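You operate a simulated robot arm through the tools that you are given. There is no shell and no other tool.

The job below is to be done with a simulated robot arm. You get a single attempt, and the scene is never put back.

JOB
Latch the sample door, light the box and seal the edge that leaks.
Fine: where light shows, wind that edge's seal screw in till it is dark; stop there or soon after, a crushed seal fails; leave the other screws; box lamp off at the end; touch nothing else on the fixture.

It is judged by the outcome, as a careful person would: the job done as asked, and still so three seconds after it is handed in. It fails if anything else is knocked over, pushed out of place, dropped, spilled or broken. Lids that push on must go on centred and level and be pressed home; caps that screw on are set level and turned clockwise until they are tight.

ROBOT AND FRAMES
A 7-joint arm with a two-finger gripper, fixed in place. Base frame: the origin is on the floor under the middle of its stand, x ahead of it, y to its left, z up. Lengths are in mm, angles in degrees, forces in N, time in s.
With the tool pointing down near the work surface it reaches from about 100 to 640 mm from the base axis. Its first joint turns from -166.0 to 166.0 degrees. Payload 2.45 kg.
Tool frame: the origin (TCP) lies between the finger pads and is the grasp point; the fingertips stand 27 mm ahead of it; z points along the fingers, y is the line along which they close. The gripper opens to 80 mm; its body begins 54 mm behind the TCP.
Orientation is told as [roll, pitch, yaw] about the base's x, y, z axes, in that order, counted from this pose: with the fingers straight down and closing along the base's y, the tool's x points along the base's -x, its y along +y and its z along -z.

CONTROLS
- The arm moves only by the tool drive_tool. Its argument "motion" is a list of rows, each an object (a shift or turn left out is 0, a gripper value left out holds the last) with "fingers": the finger opening in mm, from 0 to 80; "dp": the shift along the base's x, y, z in mm, a list of three; "angular": the turn, a rotation vector about the base's x, y, z in degrees, a list of three. In form: [{"fingers": fingers, "dp": [tx, ty, tz], "angular": [ax, ay, az]}, ...]. A call has 1 to 20 rows; each row shifts and turns the commanded pose from where the row before left it. Rows are played at 5 a second. More than 50 mm and 8.6 degrees between two rows, or a gripper value outside its range, and nothing of the call is played. A pose out of reach is approached as far as the arm can. The call stops where the force on the tool passes 40 N (or 10 N more than at its start, if that is more) or the arm is blocked; 0.2 s more then pass. The fingers move at their own pace (about 153 mm/s each) and stop on an object; they squeeze with about 40 N. The grip force told is the motor's: it shows also when the fingers shut on nothing. Time passes only in rows, and 0.2 s behind the last, so rows that do not move let the fingers close. It gives the time, the measured TCP pose, the force on the tool (base axes), the opening and the grip force at its end, in the units of the frame above (readings bear some noise), with the torque about the TCP (base axes, N m) and any sound that the robot's microphone picked up, and new pictures: "views" is both (left out), scene, wrist or none.
- Cameras (640 x 400 px; columns grow to the right, rows downward): "scene" is fixed at [50.6, 498.8, 1660.4]; the picture's right is [-0.41, -0.91, 0.00], its down [-0.49, 0.22, -0.84] and it looks along [0.77, -0.35, -0.54] (base axes); focal length 367 px, centre (320, 200). "wrist" rides on the gripper at [63, 12, -79] in the tool frame; the picture's right is [-0.19, 0.98, 0.00], its down [-0.72, -0.14, -0.68] and it looks along [-0.67, -0.13, 0.73] (tool axes); focal length 226 px, centre (320, 200). There is no depth. A picture from a camera that has moved, and an enlarged one, comes with that camera's place and axes in the base frame and with its lens.
- raise_lower(by): moves the trunk up (or, below 0, down) by that many mm; the arm rides with it, the base frame stays. It gives what a move gives, with no picture.
- enlarge(camera, box): a new picture of the part [left, top, right, bottom] of that camera's present view, enlarged. The clock stands still meanwhile.
- close_job(): hands the job in; it is judged then, once.

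Nothing tells you positions but the pictures and the camera data. Unless the task says otherwise, let go and move clear before handing in.

The tools are called after ">>>" as a command line: name --argument value ..., lists and objects as JSON in quotes. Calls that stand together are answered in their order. drive_tool: Moves the arm, as the interface text tells. Its arguments: {"type":"object","properties":{"motion":{"type":"array","items":{"type":"object","properties":{"fingers":{"type":"number"},"dp":{"type":"array","items":{"type":"number"}},"angular":{"type":"array","items":{"type":"number"}}}}},"views":{"type":"string","enum":["both","scene","wrist","none"]}},"required":["motion"]} The other tools are called the same way: raise_lower (by) moves the trunk up or down; enlarge (camera, box) takes an enlarged picture of a part of a camera's view; close_job () hands the job in.

At the start:

```text
time_s: 0.0
tcp_pos: [463.9, 235.2, 1387.4]
ee_rot: [0.1, 0.0, 0.0]
wrist_force: [0.3, 0.3, 0.5]
wrist_torque: [-0.01, 0.0, -0.03]
opening: 80.0
finger_force: 0.1
trunk travel left (down, up): [-450.0, 90.0]
```

scene: 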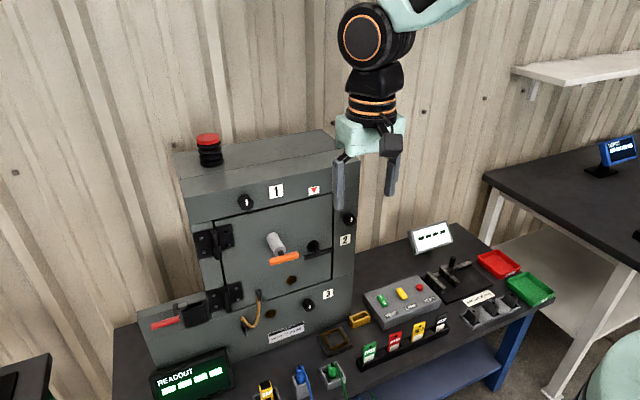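
wrist: 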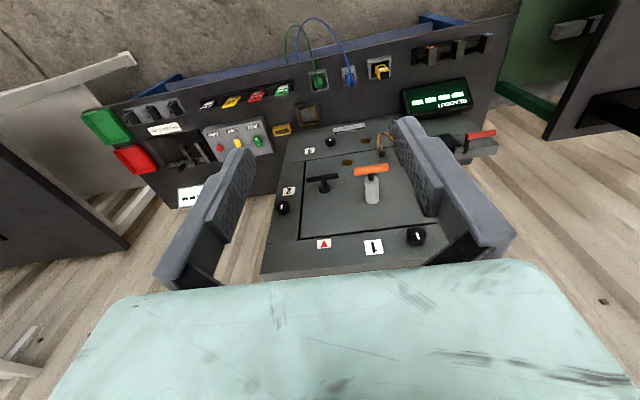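

I see a grey box fixture with a hinged door, an orange-tipped handle, a black latch, three numbered black seal knobs, and a desk with controls. I'll look at it enlarged before moving anything.

>>> enlarge --camera "scene" --box '[130, 120, 370, 270]'

>>> enlarge --camera "scene" --box '[130, 250, 370, 400]'

>>> enlarge --camera "scene" --box '[340, 210, 580, 360]'

>>> enlarge --camera "wrist" --box '[240, 120, 480, 270]'

```text
2.67 times, centred on (250, 195) of scene
camera zoom: at [50.6, 498.8, 1660.4], right [-0.41, -0.91, 0.0], down [-0.49, 0.22, -0.84], along [0.77, -0.35, -0.54], focal length 980 px, centre (507, 213)
```

zoom: 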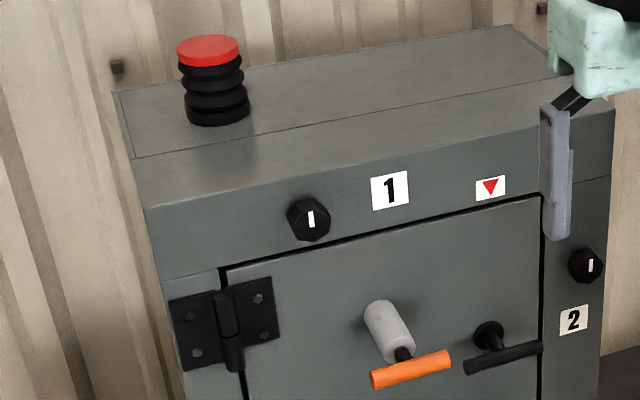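

```text
2.67 times, centred on (250, 325) of scene
camera zoom: at [50.6, 498.8, 1660.4], right [-0.41, -0.91, 0.0], down [-0.49, 0.22, -0.84], along [0.77, -0.35, -0.54], focal length 980 px, centre (507, -133)
```

zoom: 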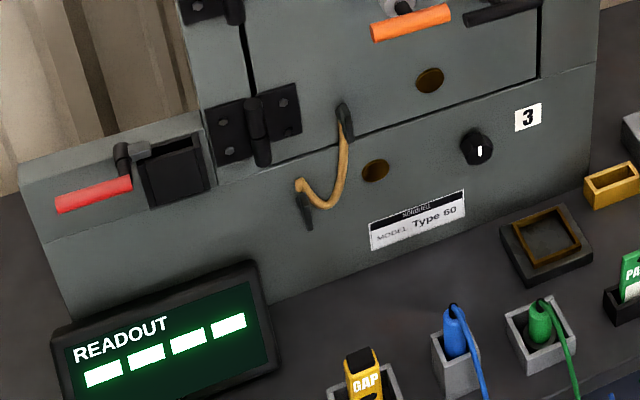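

```text
2.67 times, centred on (460, 285) of scene
camera zoom: at [50.6, 498.8, 1660.4], right [-0.41, -0.91, 0.0], down [-0.49, 0.22, -0.84], along [0.77, -0.35, -0.54], focal length 980 px, centre (-53, -27)
```

zoom: 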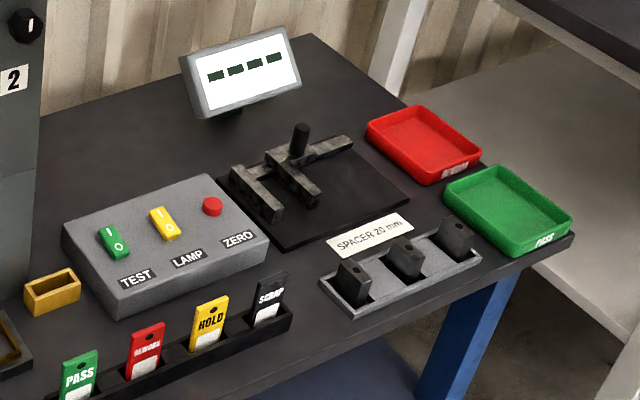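

```text
2.67 times, centred on (360, 195) of wrist
camera zoom: at [401.2, 249.3, 1466.6], right [0.19, 0.98, 0.0], down [0.72, -0.14, 0.68], along [0.67, -0.13, -0.73], focal length 603 px, centre (213, 213)
```

zoom: 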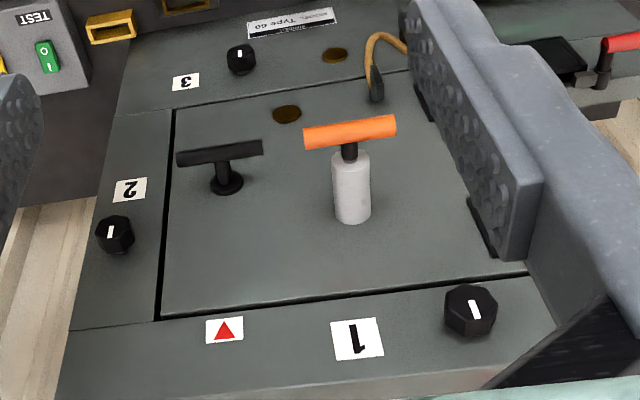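

The box front faces the robot at about x=780. Its door is hinged on the left (+y), with a black T-latch near (740,190,1010) and screws 1 (top), 2 (right) and 3 (bottom). The yellow LAMP rocker is on the desk console. I'll tilt the tool and lower the trunk to see the front squarely.

>>> drive_tool --motion '[{"dp": [-10, 0, 0], "angular": [0, -8, 0]}, {"dp": [-10, 0, 0], "angular": [0, -8, 0]}, {"dp": [-10, 0, 0], "angular": [0, -8, 0]}, {"dp": [-10, 0, 0], "angular": [0, -8, 0]}, {"dp": [-10, 0, 0], "angular": [0, -8, 0]}, {"dp": [-10, 0, 0], "angular": [0, -5, 0]}, {}, {}]' --views "both"

```text
time_s: 1.3
tcp_pos: [411.8, 214.6, 1319.5]
ee_rot: [-9.3, -34.4, 4.1]
wrist_force: [0.2, -0.6, 0.4]
wrist_torque: [0.03, 0.01, 0.03]
opening: 80.0
finger_force: 0.1
trunk travel left (down, up): [-450.0, 90.0]
stopped in row 6: the arm was blocked; the commanded pose is now the measured one
camera wrist: at [316.2, 234.4, 1347.8], right [0.18, 0.98, -0.02], down [0.2, -0.01, 0.98], along [0.96, -0.18, -0.2], focal length 226 px, centre (320, 200)
```

scene: 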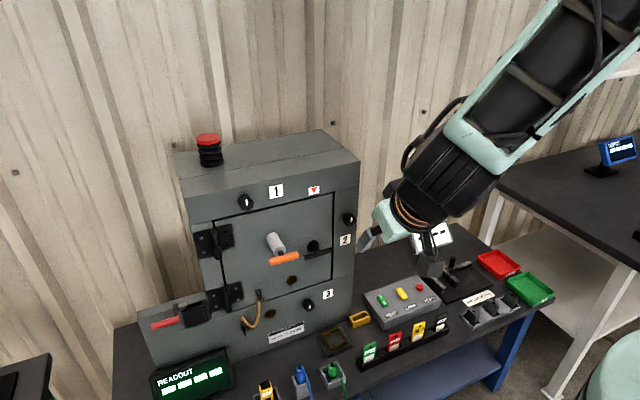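
wrist: 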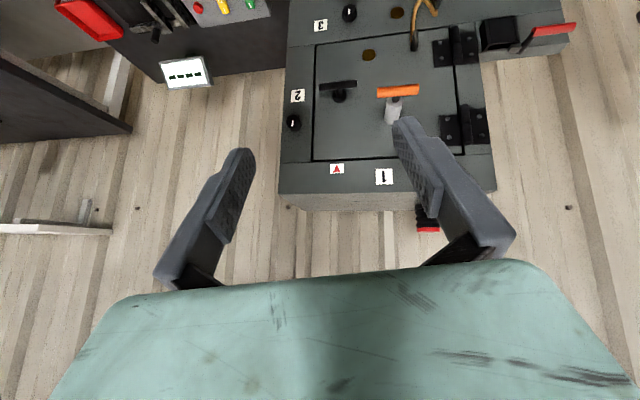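

The tilt stopped at a wrist limit, because the forearm comes in steeply from above. I'll lower the trunk so the TCP sits higher relative to the shoulder, then try to level the tool.

>>> raise_lower --by -250

```text
time_s: 3.9
tcp_pos: [411.0, 214.2, 1070.9]
ee_rot: [-9.3, -34.4, 4.2]
wrist_force: [0.1, -0.4, 0.0]
wrist_torque: [0.01, 0.0, -0.01]
opening: 79.8
finger_force: 0.1
trunk travel left (down, up): [-200.0, 340.0]
```

>>> drive_tool --motion '[{"dp": [0, 0, 40]}, {"dp": [0, 0, 40], "angular": [3.8, 0, 0.5]}, {"dp": [0, 0, 40], "angular": [3.9, 0, 0.5]}, {"dp": [0, 0, 40]}, {"dp": [0, 0, 40]}, {}, {}]' --views "both"

```text
time_s: 4.6
tcp_pos: [410.1, 203.0, 1094.3]
ee_rot: [-10.2, -26.3, 3.7]
wrist_force: [0.0, 1.0, 0.2]
wrist_torque: [-0.05, 0.0, 0.0]
opening: 80.0
finger_force: 0.1
trunk travel left (down, up): [-200.0, 340.0]
stopped in row 3: the arm was blocked; the commanded pose is now the measured one
camera wrist: at [319.8, 224.7, 1133.6], right [0.19, 0.98, -0.07], down [0.34, 0.0, 0.94], along [0.92, -0.2, -0.33], focal length 226 px, centre (320, 200)
```

scene: 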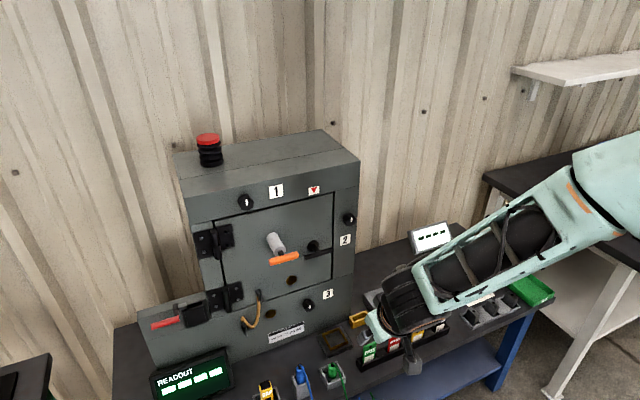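
wrist: 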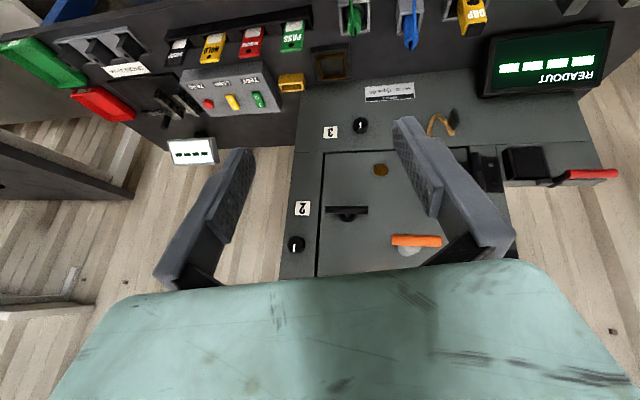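

>>> drive_tool --motion '[{"dp": [25, 0, 0]}, {"dp": [25, 0, 0]}, {"dp": [25, 0, 0]}, {"dp": [25, 0, 0]}, {"dp": [25, 0, 0], "angular": [4, 0, 0]}, {"dp": [20, 0, 0], "angular": [4, 0, 0]}, {}, {}]' --views "both"

```text
time_s: 6.4
tcp_pos: [554.6, 204.7, 1100.9]
ee_rot: [-0.4, -27.2, -0.3]
wrist_force: [-0.5, -0.9, 0.0]
wrist_torque: [0.03, 0.02, 0.02]
opening: 79.9
finger_force: 0.0
trunk travel left (down, up): [-200.0, 340.0]
camera wrist: at [463.0, 219.5, 1142.1], right [0.18, 0.98, 0.08], down [0.33, -0.14, 0.94], along [0.93, -0.14, -0.34], focal length 226 px, centre (320, 200)
```

scene: 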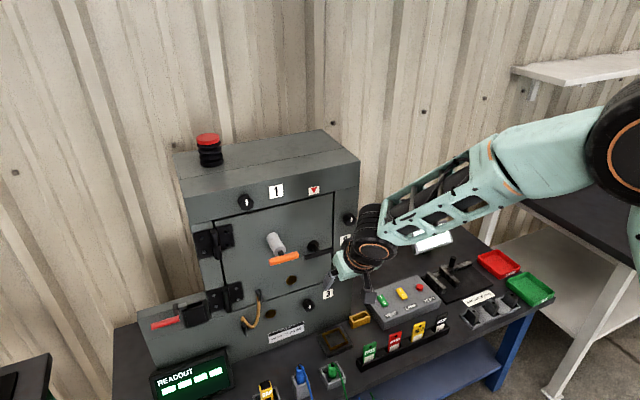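
wrist: 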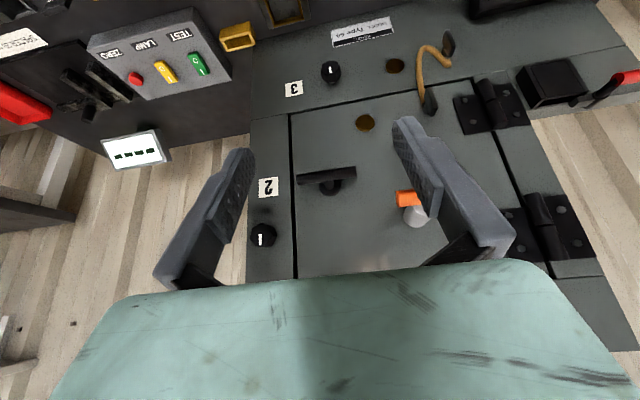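

>>> drive_tool --motion '[{"dp": [0, 0, 5], "angular": [0, -8, 0]}, {"dp": [0, 0, 5], "angular": [0, -8, 0]}, {"dp": [0, 0, 5], "angular": [0, -8, 0]}, {"dp": [0, 0, 5], "angular": [0, -8, 0]}, {"dp": [0, 0, 0], "angular": [0, -8, 0]}, {"dp": [0, 0, 0], "angular": [0, -8, 0]}, {"dp": [0, 0, 0], "angular": [0, -8, 0]}, {"dp": [0, 0, 0], "angular": [0, -6.8, 0]}, {}, {}]' --views "both"

```text
time_s: 7.7
tcp_pos: [580.4, 119.2, 1121.8]
ee_rot: [5.4, -67.0, -14.9]
wrist_force: [-0.2, -0.8, -0.7]
wrist_torque: [0.04, 0.02, 0.04]
opening: 80.0
finger_force: 0.0
trunk travel left (down, up): [-200.0, 340.0]
stopped in row 6: the arm was blocked; the commanded pose is now the measured one
camera wrist: at [486.9, 150.9, 1095.8], right [0.24, 0.95, 0.21], down [-0.37, -0.11, 0.92], along [0.9, -0.3, 0.33], focal length 226 px, centre (320, 200)
```

scene: 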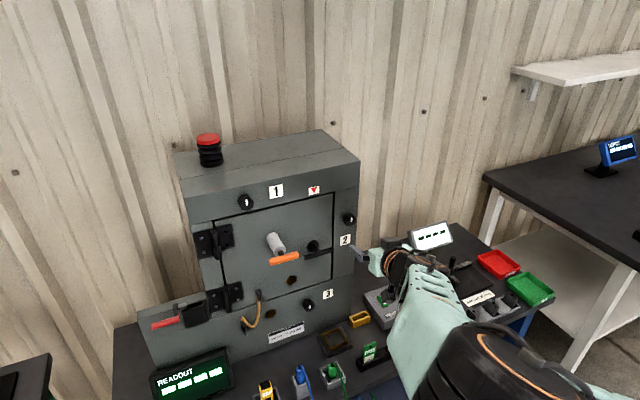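
wrist: 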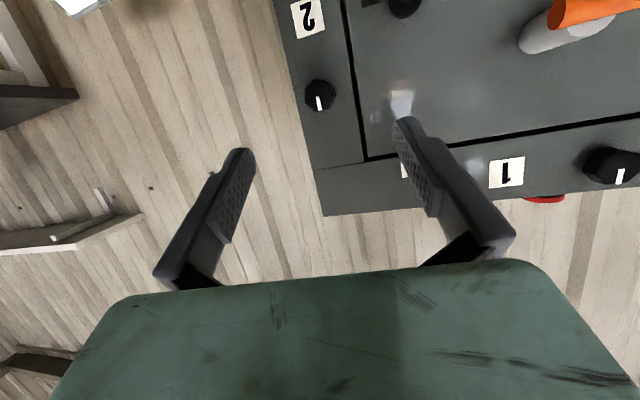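

>>> drive_tool --motion '[{"dp": [-2, 10, 0], "angular": [-0.3, 0, 1.3]}, {"dp": [-2, 10, 0], "angular": [-0.3, 0, 1.3]}, {"dp": [-2, 10, 0], "angular": [-0.3, 0, 1.3]}, {"dp": [-2, 10, 0], "angular": [-0.3, 0, 1.3]}, {"dp": [-2, 10, 0], "angular": [-0.3, 0, 1.3]}, {"dp": [-2, 10, 0], "angular": [-0.3, 0, 1.3]}, {"dp": [-2, 10, 0], "angular": [-0.3, 0, 1.3]}, {"dp": [-2, 10, 0], "angular": [0, 0, 0.8]}, {}, {}]' --views "both"

```text
time_s: 9.9
tcp_pos: [570.9, 179.1, 1121.2]
ee_rot: [-1.3, -67.2, -0.8]
wrist_force: [0.4, 0.4, 0.5]
wrist_torque: [0.0, 0.01, 0.0]
opening: 79.8
finger_force: 0.1
trunk travel left (down, up): [-200.0, 340.0]
camera wrist: at [476.1, 196.7, 1093.3], right [0.11, 0.98, 0.17], down [-0.36, -0.12, 0.93], along [0.93, -0.16, 0.34], focal length 226 px, centre (320, 200)
```

scene: 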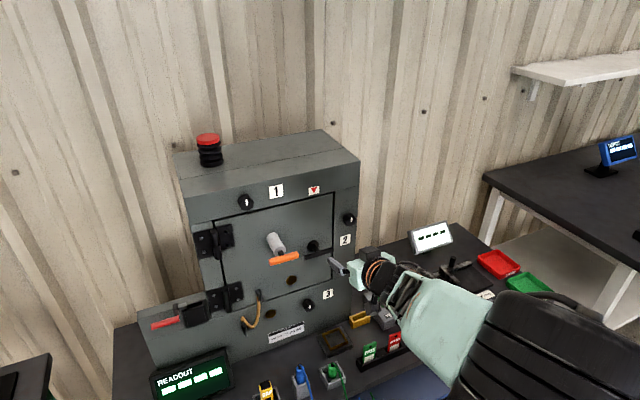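
wrist: 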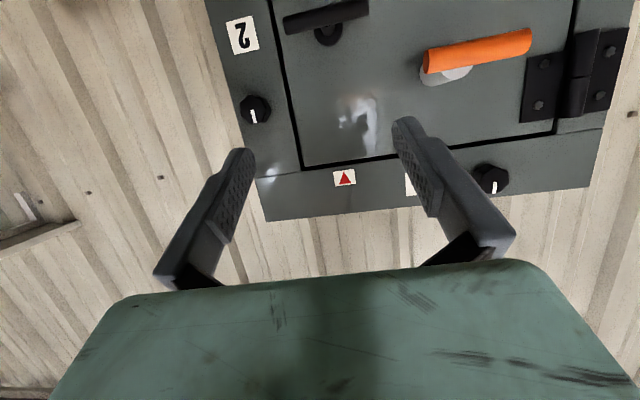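

>>> drive_tool --motion '[{}, {}, {"angular": [0, -3, 0]}, {"angular": [0, -3, 0]}, {"angular": [0, -3, 0]}, {"angular": [0, -3, 0]}, {"angular": [0, -3, 0]}, {"angular": [0, -3, 0]}, {"angular": [0, -3, 0]}, {"angular": [0, -2, 0]}, {}, {}, {}]' --views "both"

```text
time_s: 12.7
tcp_pos: [568.9, 190.0, 1124.8]
ee_rot: [110.2, -89.3, -111.4]
wrist_force: [-0.5, -0.4, 0.5]
wrist_torque: [0.02, 0.02, 0.0]
opening: 80.0
finger_force: 0.1
trunk travel left (down, up): [-200.0, 340.0]
camera wrist: at [490.8, 206.7, 1061.4], right [0.02, 0.98, 0.2], down [-0.69, -0.14, 0.71], along [0.73, -0.15, 0.67], focal length 226 px, centre (320, 200)
```

scene: 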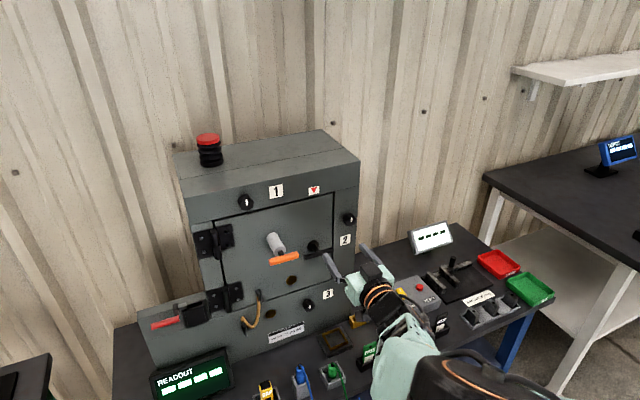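
wrist: 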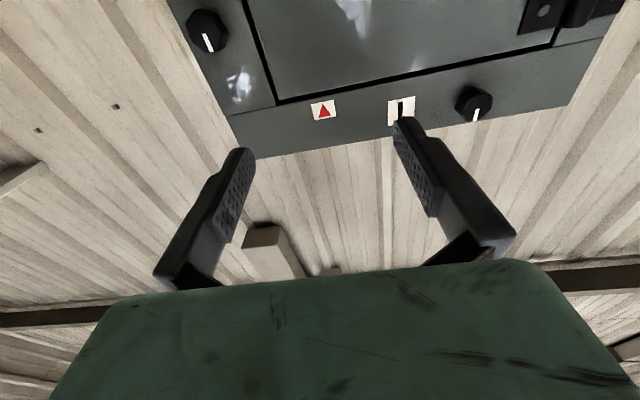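

The tool is now level, pointing at the box. Before touching anything I'll zoom in on the parts: the latch, the orange handle, the red lever and the labels.

>>> enlarge --camera "scene" --box '[255, 175, 351, 235]'

>>> enlarge --camera "scene" --box '[250, 225, 346, 285]'

>>> enlarge --camera "scene" --box '[140, 285, 236, 345]'

>>> enlarge --camera "scene" --box '[230, 280, 326, 340]'

>>> enlarge --camera "scene" --box '[180, 190, 276, 250]'

```text
6.67 times, centred on (303, 205) of scene
camera zoom: at [50.6, 498.8, 1660.4], right [-0.41, -0.91, 0.0], down [-0.49, 0.22, -0.84], along [0.77, -0.35, -0.54], focal length 2450 px, centre (433, 167)
```

zoom: 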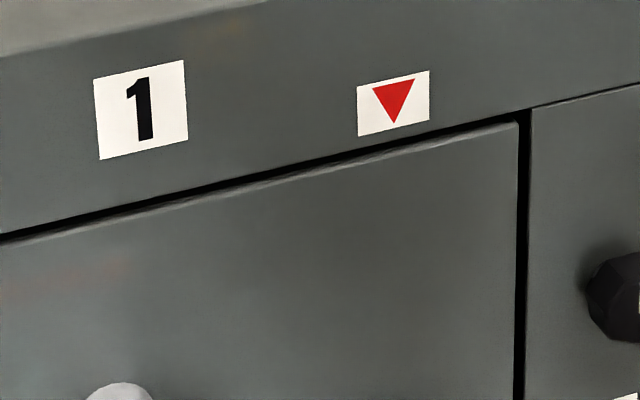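

```text
6.67 times, centred on (298, 255) of scene
camera zoom: at [50.6, 498.8, 1660.4], right [-0.41, -0.91, 0.0], down [-0.49, 0.22, -0.84], along [0.77, -0.35, -0.54], focal length 2450 px, centre (467, -167)
```

zoom: 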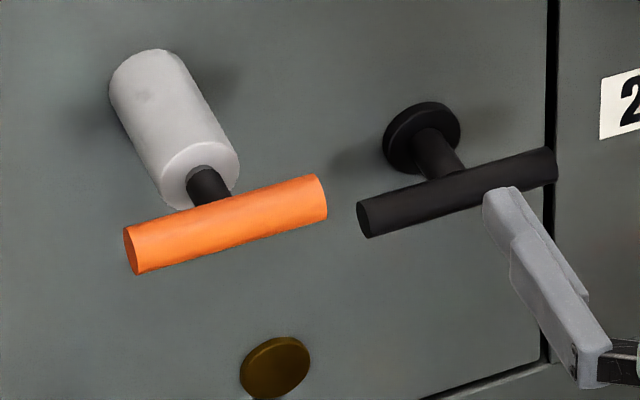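

```text
6.67 times, centred on (188, 315) of scene
camera zoom: at [50.6, 498.8, 1660.4], right [-0.41, -0.91, 0.0], down [-0.49, 0.22, -0.84], along [0.77, -0.35, -0.54], focal length 2450 px, centre (1200, -567)
```

zoom: 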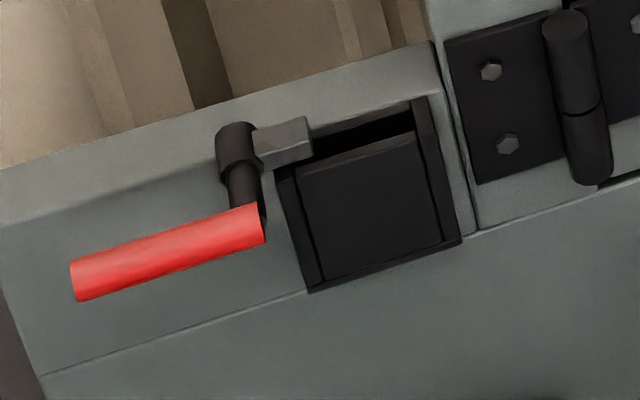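

```text
6.67 times, centred on (278, 310) of scene
camera zoom: at [50.6, 498.8, 1660.4], right [-0.41, -0.91, 0.0], down [-0.49, 0.22, -0.84], along [0.77, -0.35, -0.54], focal length 2450 px, centre (600, -533)
```

zoom: 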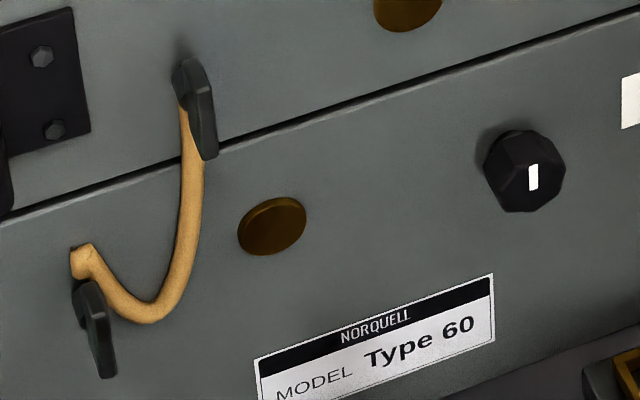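

```text
6.67 times, centred on (228, 220) of scene
camera zoom: at [50.6, 498.8, 1660.4], right [-0.41, -0.91, 0.0], down [-0.49, 0.22, -0.84], along [0.77, -0.35, -0.54], focal length 2450 px, centre (933, 67)
```

zoom: 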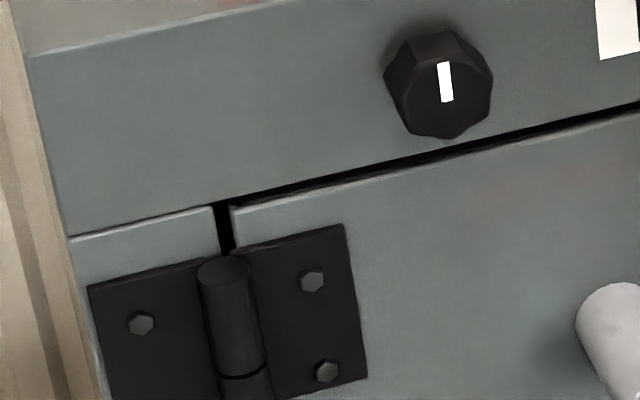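

The black T-handle by the door's free edge, directly under the red triangle index, is the door latch and now lies horizontal. The orange plunger and the red lever are other parts that I'll leave alone. I'll lower to latch height and roll the gripper so it can straddle the bar.

>>> raise_lower --by -110

>>> drive_tool --motion '[{"angular": [-6, 0, 0]}, {"angular": [-6, 0, 0]}, {"angular": [-6, 0, 0]}, {"angular": [-6, 0, 0]}, {"angular": [-6, 0, 0]}, {"angular": [-6, 0, 0]}, {"angular": [-6, 0, 0]}, {"angular": [-6, 0, 0]}, {}, {}]' --views "both"

```text
time_s: 14.1
tcp_pos: [569.7, 188.7, 1012.8]
ee_rot: [163.8, -89.7, -165.0]
wrist_force: [0.6, 0.4, 0.0]
wrist_torque: [-0.03, -0.02, 0.02]
opening: 80.1
finger_force: 0.1
trunk travel left (down, up): [-90.0, 450.0]
```

```text
time_s: 16.3
tcp_pos: [571.6, 186.6, 1014.5]
ee_rot: [-89.8, -42.9, 88.4]
wrist_force: [0.1, 0.5, -0.3]
wrist_torque: [0.01, 0.0, 0.03]
opening: 79.9
finger_force: 0.0
trunk travel left (down, up): [-90.0, 450.0]
camera wrist: at [490.8, 151.6, 962.8], right [0.02, 0.81, -0.59], down [-0.67, 0.45, 0.59], along [0.74, 0.38, 0.55], focal length 226 px, centre (320, 200)
```

scene: 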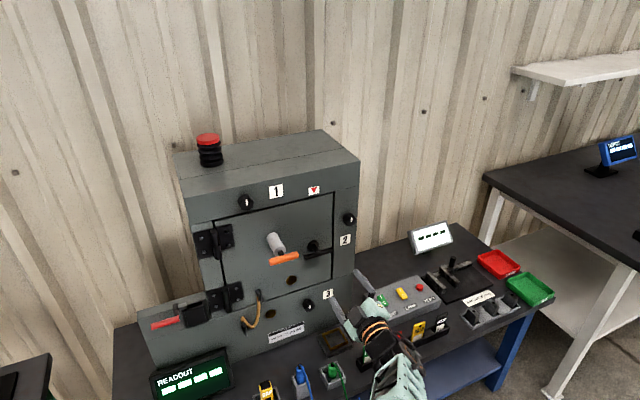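
wrist: 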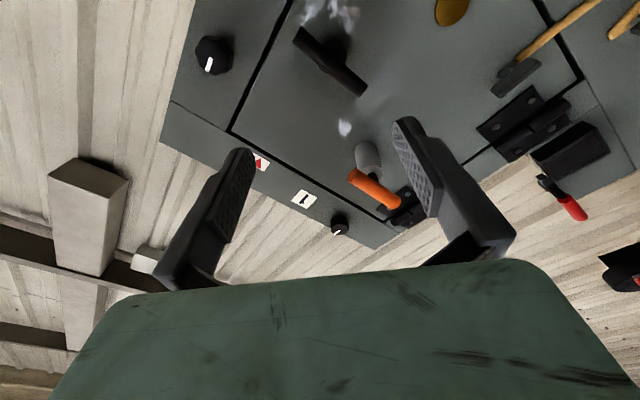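

>>> drive_tool --motion '[{"angular": [-6, 0, 0]}, {"angular": [-6, 0, 0]}, {"angular": [-6, 0, 0]}, {"angular": [-6, 0, 0]}, {"angular": [-6, 0, 0]}, {"angular": [-6, 0, 0]}, {"angular": [-6, 0, 0]}, {}, {}, {}]' --views "both"

```text
time_s: 18.7
tcp_pos: [585.3, 131.8, 1013.4]
ee_rot: [-89.6, -0.7, 82.9]
wrist_force: [0.6, 0.5, -0.3]
wrist_torque: [0.01, 0.0, 0.03]
opening: 79.9
finger_force: 0.0
trunk travel left (down, up): [-90.0, 450.0]
stopped in row 10: the arm was blocked; the commanded pose is now the measured one
camera wrist: at [499.8, 81.0, 1000.7], right [0.02, 0.2, -0.98], down [-0.59, 0.8, 0.15], along [0.81, 0.57, 0.13], focal length 226 px, centre (320, 200)
```

scene: 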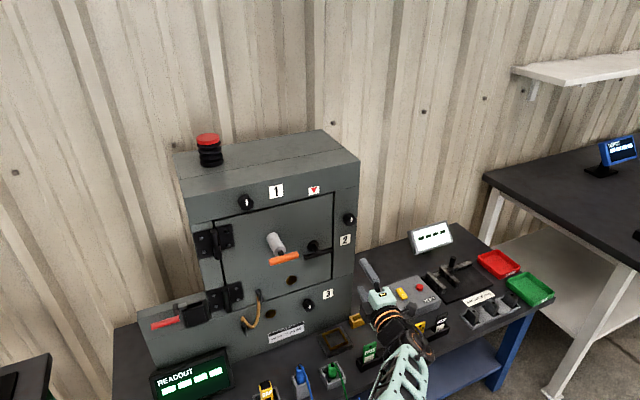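
wrist: 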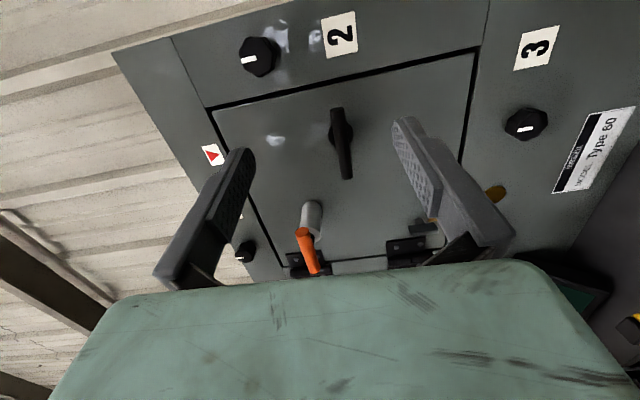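

Rolling this way ends near a wrist limit. I'll roll the other way, to +90°, where there's more travel in both directions.

>>> drive_tool --motion '[{"angular": [6, 0, 0]}, {"dp": [0, 5, 0], "angular": [6, 0, 1]}, {"dp": [0, 10, 0], "angular": [6, 0, 2]}, {"dp": [-3, 10, 0], "angular": [6, 0, 2]}, {"dp": [-3, 10, 0], "angular": [6, 0, 2]}, {"dp": [-3, 10, 0], "angular": [6, 0, 0]}, {"dp": [-3, 10, 0], "angular": [6, 0, 0]}, {"angular": [6, 0, 0]}, {"angular": [6, 0, 0]}, {"angular": [6, 0, 0]}, {"angular": [6, 0, 0]}, {"angular": [6, 0, 0]}, {"angular": [6, 0, 0]}, {"angular": [6, 0, 0]}, {"angular": [6, 0, 0]}, {}, {}]' --views "none"

>>> drive_tool --motion '[{"angular": [6, 0, 0]}, {"angular": [6, 0, 0]}, {"angular": [6, 0, 0]}, {"angular": [6, 0, 0]}, {"angular": [6, 0, 0]}, {"angular": [6, 0, 0]}, {"angular": [6, 0, 0]}, {"angular": [6, 0, 0]}, {"angular": [6, 0, 0]}, {"angular": [6, 0, 0]}, {"angular": [6, 0, 0]}, {"angular": [6, 0, 0]}, {"angular": [6, 0, 0]}, {"angular": [6, 0, 0]}, {"angular": [6, 0, 0]}, {}, {}]' --views "both"

```text
time_s: 22.3
tcp_pos: [571.6, 192.2, 1012.6]
ee_rot: [85.0, -89.6, -82.4]
wrist_force: [0.2, -0.3, -0.3]
wrist_torque: [-0.03, 0.02, -0.03]
opening: 80.1
finger_force: 0.0
trunk travel left (down, up): [-90.0, 450.0]
```

```text
time_s: 25.9
tcp_pos: [571.6, 193.1, 1013.1]
ee_rot: [92.7, 0.5, -89.8]
wrist_force: [0.0, 0.0, 1.0]
wrist_torque: [0.04, -0.02, 0.01]
opening: 79.8
finger_force: 0.1
trunk travel left (down, up): [-90.0, 450.0]
camera wrist: at [493.2, 257.5, 1022.7], right [-0.04, -0.2, 0.98], down [-0.67, -0.72, -0.18], along [0.74, -0.67, -0.1], focal length 226 px, centre (320, 200)
```

scene: 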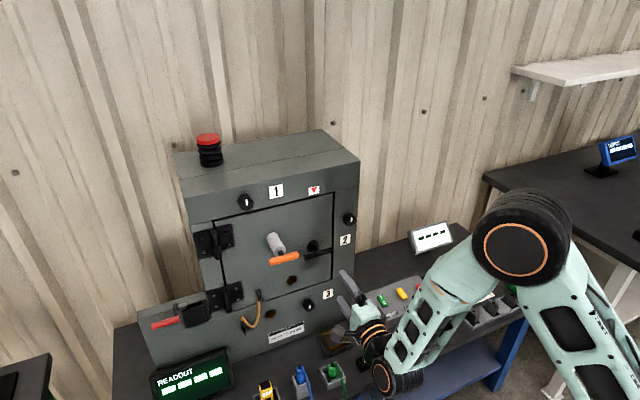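
wrist: 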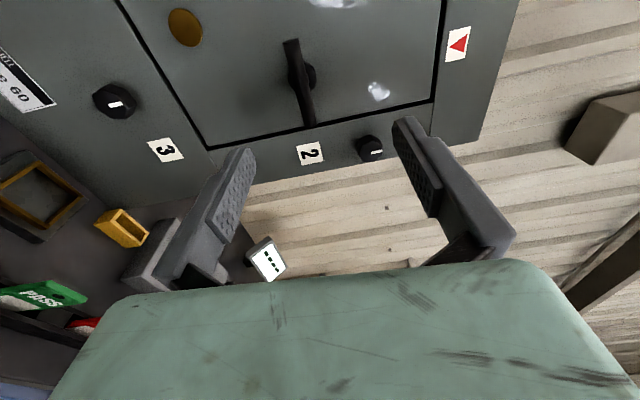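

>>> enlarge --camera "wrist" --box '[220, 20, 412, 140]'

>>> enlarge --camera "scene" --box '[280, 200, 376, 260]'

```text
3.33 times, centred on (316, 80) of wrist
camera zoom: at [493.2, 257.5, 1022.7], right [-0.04, -0.2, 0.98], down [-0.67, -0.72, -0.18], along [0.74, -0.67, -0.1], focal length 754 px, centre (333, 600)
```

zoom: 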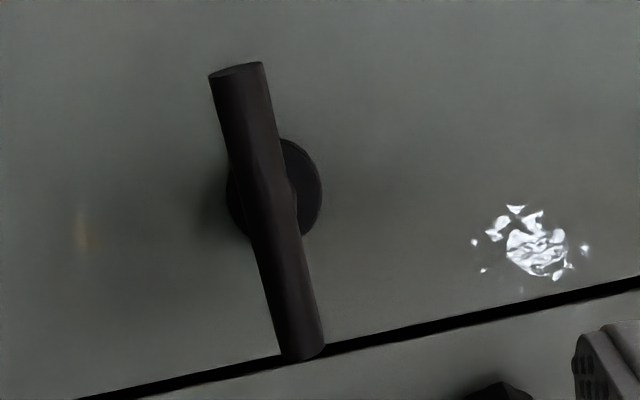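

```text
6.67 times, centred on (328, 230) of scene
camera zoom: at [50.6, 498.8, 1660.4], right [-0.41, -0.91, 0.0], down [-0.49, 0.22, -0.84], along [0.77, -0.35, -0.54], focal length 2450 px, centre (267, 0)
```

zoom: 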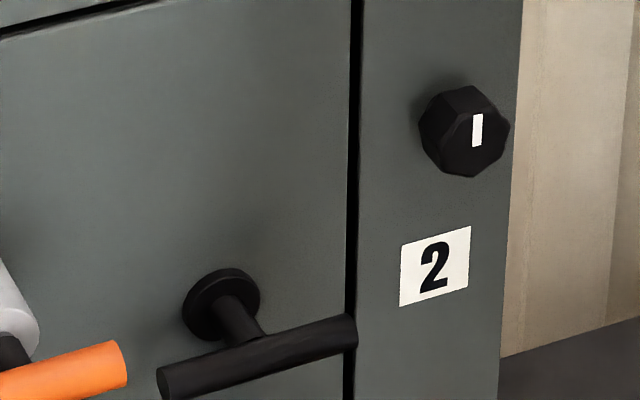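

The T-bar centre works out to about (743, 188, 1001), roughly 14 mm in diameter, with its hub on the door at x≈783. I'll square up, approach with the fingers open above and below the bar, and check before closing in.

>>> drive_tool --motion '[{"dp": [0, -5, -6], "angular": [0, 2.7, 0]}, {"dp": [10, 0, -6]}, {"dp": [20, 0, 0]}, {"dp": [20, 0, 0]}, {"dp": [20, 0, 0]}, {"dp": [20, 0, 0]}, {"dp": [10, 0, 0]}, {}, {}]' --views "both"

```text
time_s: 27.9
tcp_pos: [672.6, 188.3, 1000.4]
ee_rot: [89.8, 0.5, -89.9]
wrist_force: [-0.2, -0.3, 0.3]
wrist_torque: [-0.02, 0.01, 0.01]
opening: 80.0
finger_force: 0.0
trunk travel left (down, up): [-90.0, 450.0]
camera wrist: at [593.8, 252.5, 1013.8], right [0.0, -0.2, 0.98], down [-0.68, -0.72, -0.15], along [0.73, -0.67, -0.14], focal length 226 px, centre (320, 200)
```

scene: 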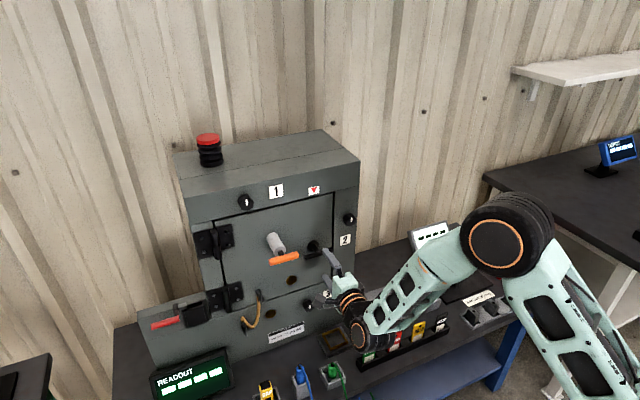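
wrist: 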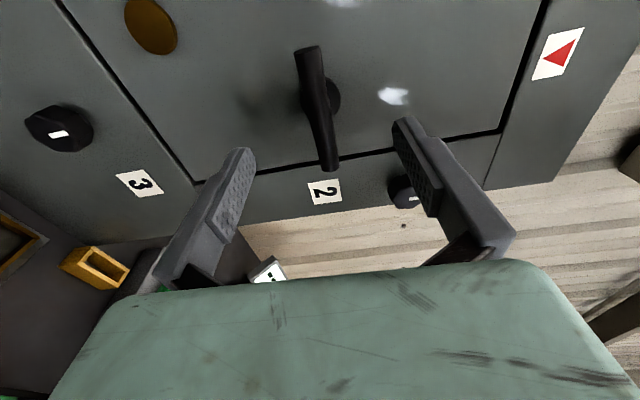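

>>> drive_tool --motion '[{"dp": [20, 0, 0]}, {"dp": [20, 0, 0]}, {"dp": [15, 0, 0]}, {"dp": [7, 0, 0]}, {}, {}]' --views "both"

```text
time_s: 29.3
tcp_pos: [734.1, 186.5, 1000.5]
ee_rot: [90.0, 0.5, -89.9]
wrist_force: [-0.1, -0.9, -0.5]
wrist_torque: [0.01, 0.02, -0.04]
opening: 80.0
finger_force: 0.0
trunk travel left (down, up): [-90.0, 450.0]
camera wrist: at [656.1, 252.2, 1013.9], right [0.0, -0.2, 0.98], down [-0.68, -0.72, -0.15], along [0.73, -0.67, -0.14], focal length 226 px, centre (320, 200)
```

scene: 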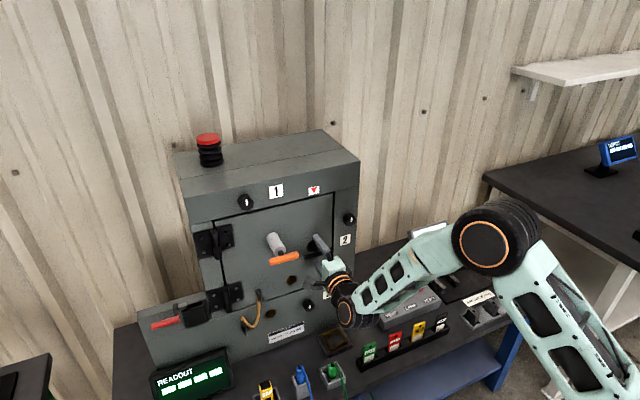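
wrist: 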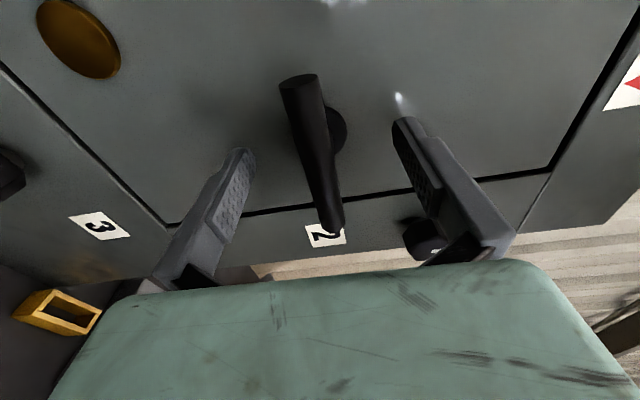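

The bar is centred between the fingers. Now I'll close on it.

>>> drive_tool --motion '[{"fingers": 0}, {}, {}, {}]' --views "wrist"

```text
time_s: 30.3
tcp_pos: [734.0, 188.2, 999.5]
ee_rot: [89.9, 0.5, -89.9]
wrist_force: [-0.5, -0.7, -1.5]
wrist_torque: [-0.05, 0.0, 0.15]
opening: 15.4
finger_force: 41.6
trunk travel left (down, up): [-90.0, 450.0]
camera wrist: at [656.0, 252.3, 1013.6], right [0.0, -0.2, 0.98], down [-0.68, -0.72, -0.15], along [0.73, -0.67, -0.14], focal length 226 px, centre (320, 200)
```

wrist: 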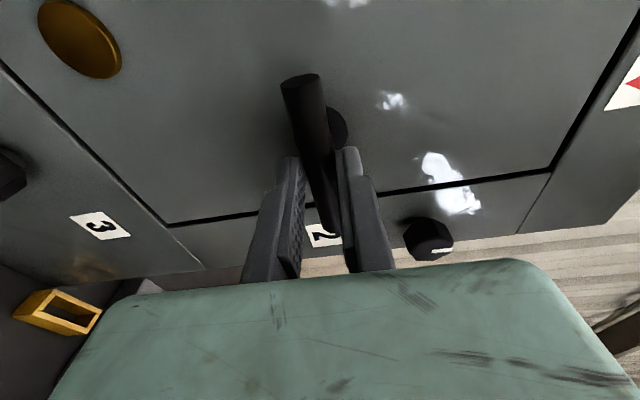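

>>> drive_tool --motion '[{"angular": [3, 0, 0]}, {"angular": [3, 0, 0]}, {}]' --views "wrist"

```text
time_s: 31.1
tcp_pos: [735.0, 187.8, 1000.8]
ee_rot: [89.9, 6.5, -89.9]
wrist_force: [1.1, 1.0, -3.0]
wrist_torque: [-0.01, 0.05, 0.12]
opening: 15.8
finger_force: 41.7
trunk travel left (down, up): [-90.0, 450.0]
camera wrist: at [656.0, 250.5, 1020.3], right [0.0, -0.3, 0.95], down [-0.68, -0.7, -0.22], along [0.73, -0.65, -0.21], focal length 226 px, centre (320, 200)
```

wrist: 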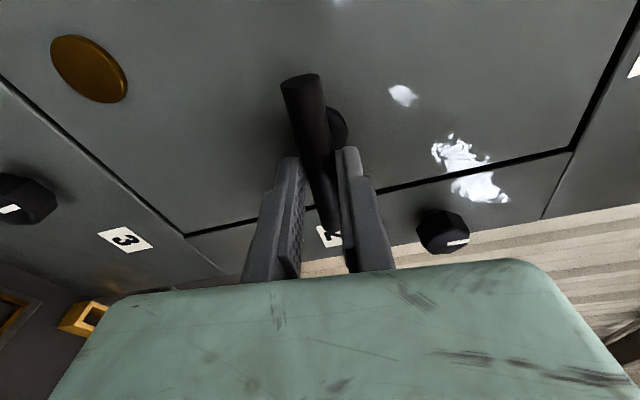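

>>> drive_tool --motion '[{"angular": [4, 0, 0]}, {"angular": [4, 0, 0]}, {"angular": [4, 0, 0]}, {"angular": [4, 0, 0]}, {"angular": [4, 0, 0]}, {"angular": [4, 0, 0]}, {}]' --views "wrist"

```text
time_s: 32.7
tcp_pos: [734.5, 187.0, 1001.2]
ee_rot: [90.0, 30.5, -90.0]
wrist_force: [0.5, -3.2, 1.6]
wrist_torque: [0.01, -0.07, -0.09]
opening: 15.7
finger_force: 41.8
trunk travel left (down, up): [-90.0, 450.0]
camera wrist: at [655.9, 237.0, 1044.5], right [0.0, -0.67, 0.75], down [-0.68, -0.55, -0.49], along [0.73, -0.51, -0.45], focal length 226 px, centre (320, 200)
```

wrist: 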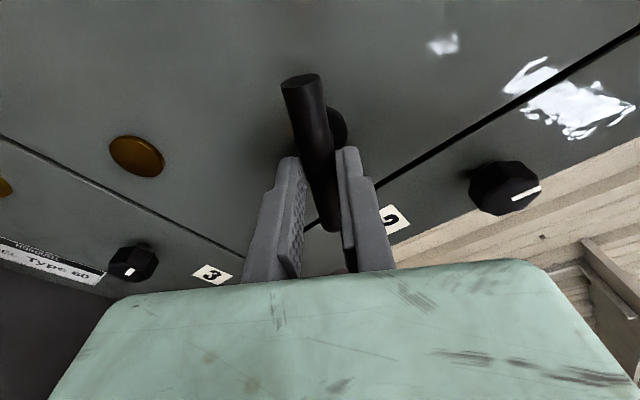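

>>> drive_tool --motion '[{"angular": [4, 0, 0]}, {"angular": [4, 0, 0]}, {"angular": [4, 0, 0]}, {"angular": [4, 0, 0]}, {"angular": [4, 0, 0]}, {"angular": [4, 0, 0]}, {"angular": [4, 0, 0]}, {"angular": [4, 0, 0]}, {"angular": [4, 0, 0]}, {"angular": [4, 0, 0]}, {}]' --views "both"

```text
time_s: 35.1
tcp_pos: [734.2, 186.4, 1002.5]
ee_rot: [90.4, 70.6, -89.7]
wrist_force: [1.1, -9.0, 11.4]
wrist_torque: [0.0, -0.07, -0.29]
opening: 15.6
finger_force: 42.2
trunk travel left (down, up): [-90.0, 450.0]
camera wrist: at [655.4, 197.0, 1066.1], right [0.0, -0.99, 0.14], down [-0.68, -0.11, -0.73], along [0.73, -0.1, -0.67], focal length 226 px, centre (320, 200)
```

scene: 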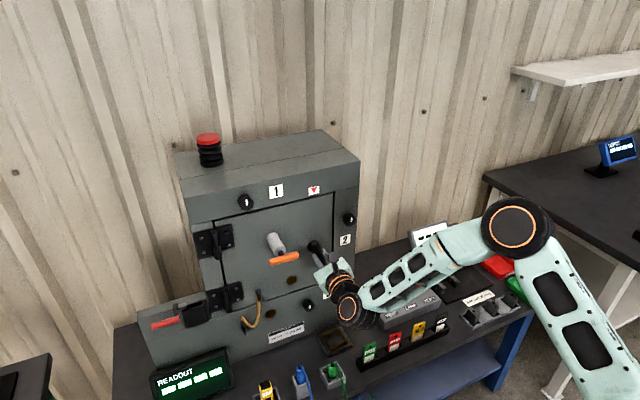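
wrist: 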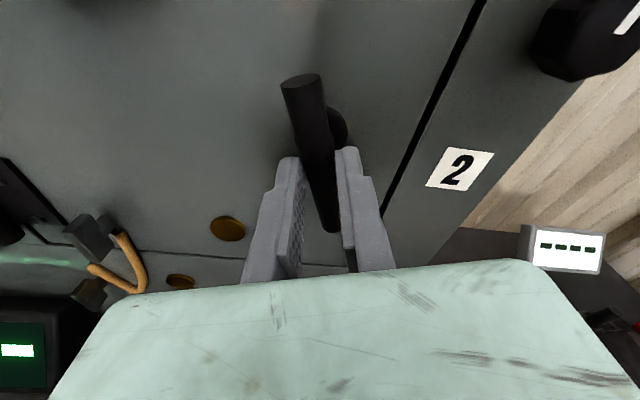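

>>> drive_tool --motion '[{"dp": [0, -2, 2], "angular": [3, 0, 0]}, {"angular": [3, 0, 0]}, {"angular": [3, 0, 0]}, {"angular": [3, 0, 0]}, {}]' --views "wrist"

```text
time_s: 36.3
tcp_pos: [733.8, 185.1, 1003.1]
ee_rot: [89.4, 82.5, -90.5]
wrist_force: [-0.6, 1.2, -1.5]
wrist_torque: [0.03, -0.15, 0.22]
opening: 15.7
finger_force: 41.8
trunk travel left (down, up): [-90.0, 450.0]
camera wrist: at [655.7, 182.9, 1067.1], right [0.0, -1.0, -0.06], down [-0.68, 0.05, -0.73], along [0.73, 0.04, -0.68], focal length 226 px, centre (320, 200)
```

wrist: 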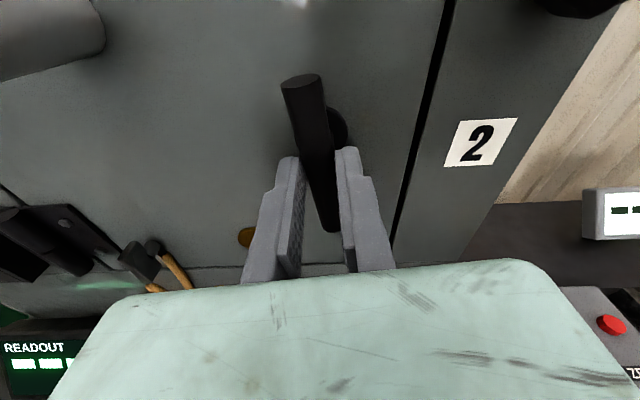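

>>> drive_tool --motion '[{"angular": [2.5, 0, 0]}, {"angular": [2.5, 0, 0]}, {"angular": [2.5, 0, 0]}, {}]' --views "both"

```text
time_s: 37.3
tcp_pos: [733.3, 184.6, 1002.2]
ee_rot: [-19.7, 90.0, 160.3]
wrist_force: [-0.7, 1.1, -5.1]
wrist_torque: [0.01, 0.79, 0.03]
opening: 15.7
finger_force: 41.9
trunk travel left (down, up): [-90.0, 450.0]
camera wrist: at [656.2, 174.3, 1066.0], right [0.0, -0.98, -0.19], down [-0.68, 0.14, -0.72], along [0.73, 0.13, -0.67], focal length 226 px, centre (320, 200)
```

scene: 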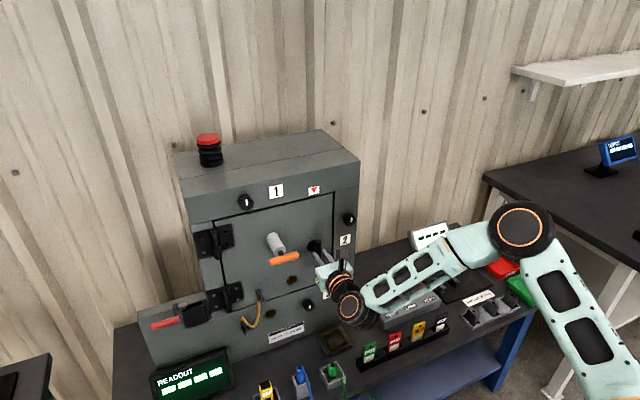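
wrist: 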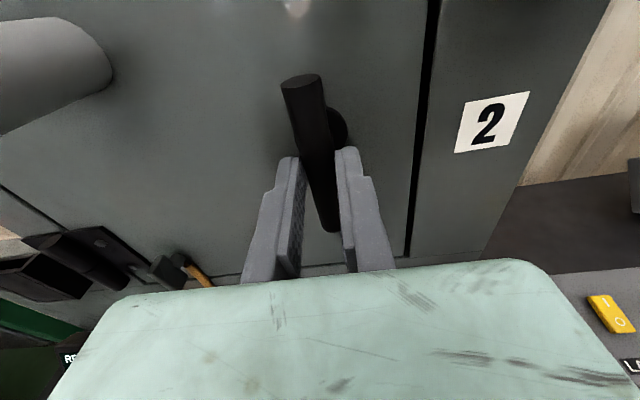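

>>> drive_tool --motion '[{"angular": [2, 0, 0]}, {"angular": [2, 0, 0]}, {}]' --views "wrist"

```text
time_s: 38.1
tcp_pos: [733.2, 184.3, 1002.7]
ee_rot: [-90.1, 86.1, 90.0]
wrist_force: [-3.5, -1.5, -4.9]
wrist_torque: [-0.73, 0.26, -0.04]
opening: 16.3
finger_force: 42.2
trunk travel left (down, up): [-90.0, 450.0]
camera wrist: at [656.1, 170.0, 1065.4], right [0.0, -0.97, -0.26], down [-0.68, 0.19, -0.71], along [0.73, 0.18, -0.66], focal length 226 px, centre (320, 200)
```

wrist: 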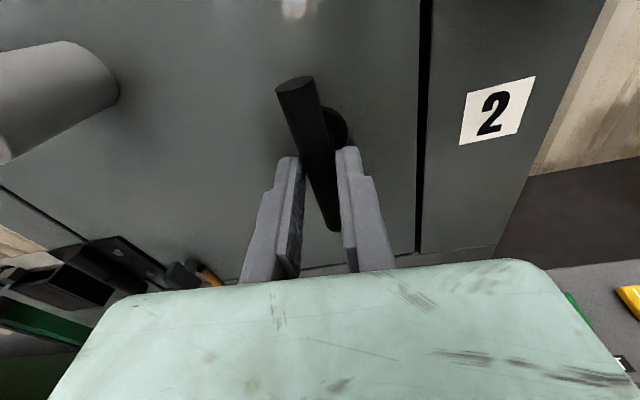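

The handle came to a stop at vertical, pointing at the red triangle. I'll relieve the twist, release and back off to check it.

>>> drive_tool --motion '[{"angular": [-2, 0, 0]}, {"angular": [-2, 0, 0]}, {}, {"fingers": 50}, {}, {"dp": [-15, 0, 0]}, {"dp": [-20, 0, 0]}, {"dp": [-25, 0, 0]}, {"dp": [-30, 0, 0]}, {"dp": [-30, 0, 0]}, {}, {}]' --views "both"

```text
time_s: 40.7
tcp_pos: [616.1, 184.6, 1001.8]
ee_rot: [118.1, 90.1, -61.9]
wrist_force: [-0.6, 0.4, 0.1]
wrist_torque: [-0.04, 0.0, 0.01]
opening: 49.9
finger_force: 0.0
trunk travel left (down, up): [-90.0, 450.0]
camera wrist: at [536.3, 174.2, 1066.2], right [0.0, -0.98, -0.19], down [-0.68, 0.14, -0.72], along [0.73, 0.13, -0.67], focal length 226 px, centre (320, 200)
```

scene: 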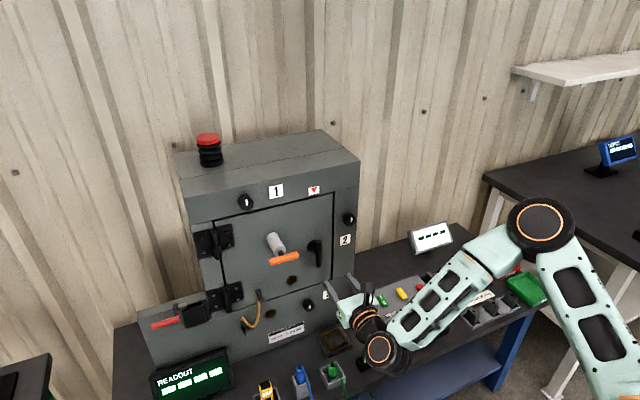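
wrist: 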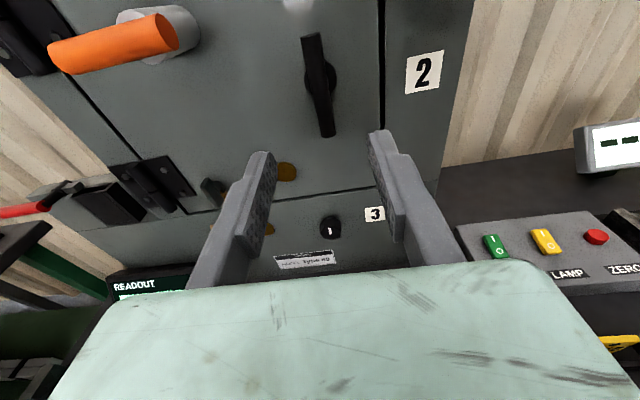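

The handle now stands vertical under the triangle. Next is the lamp, so I'll look closely at the console.

>>> enlarge --camera "wrist" --box '[448, 190, 640, 310]'

>>> enlarge --camera "scene" --box '[360, 260, 456, 320]'

>>> enlarge --camera "scene" --box '[240, 180, 368, 260]'

```text
3.33 times, centred on (544, 250) of wrist
camera zoom: at [536.3, 174.2, 1066.2], right [0.0, -0.98, -0.19], down [-0.68, 0.14, -0.72], along [0.73, 0.13, -0.67], focal length 754 px, centre (-427, 33)
```

zoom: 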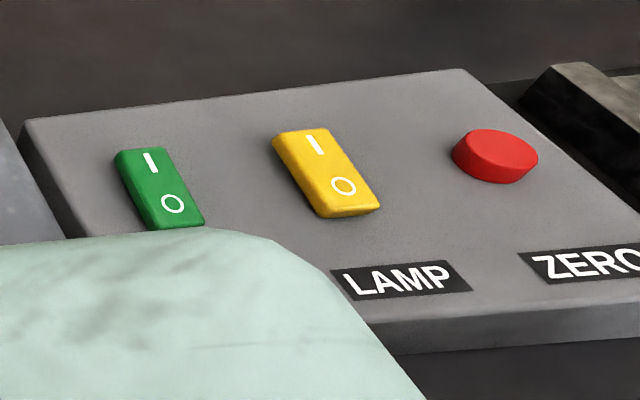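

```text
6.67 times, centred on (408, 290) of scene
camera zoom: at [50.6, 498.8, 1660.4], right [-0.41, -0.91, 0.0], down [-0.49, 0.22, -0.84], along [0.77, -0.35, -0.54], focal length 2450 px, centre (-267, -400)
```

zoom: 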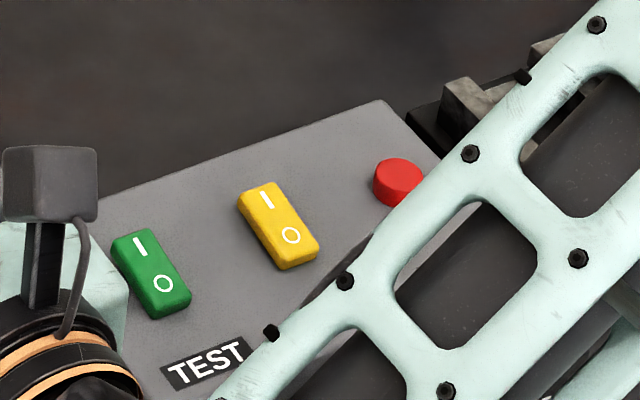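

```text
5.00 times, centred on (304, 220) of scene
camera zoom: at [50.6, 498.8, 1660.4], right [-0.41, -0.91, 0.0], down [-0.49, 0.22, -0.84], along [0.77, -0.35, -0.54], focal length 1837 px, centre (400, 100)
```

zoom: 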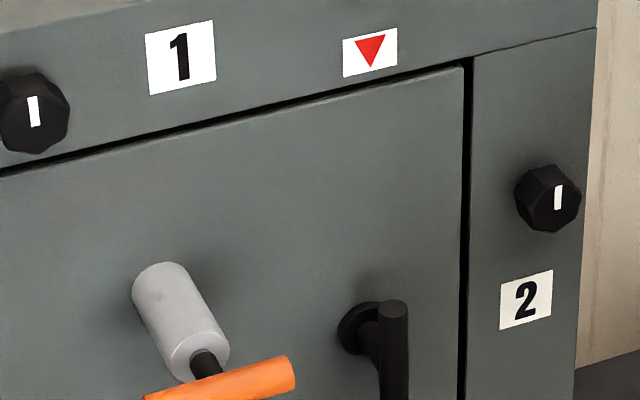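

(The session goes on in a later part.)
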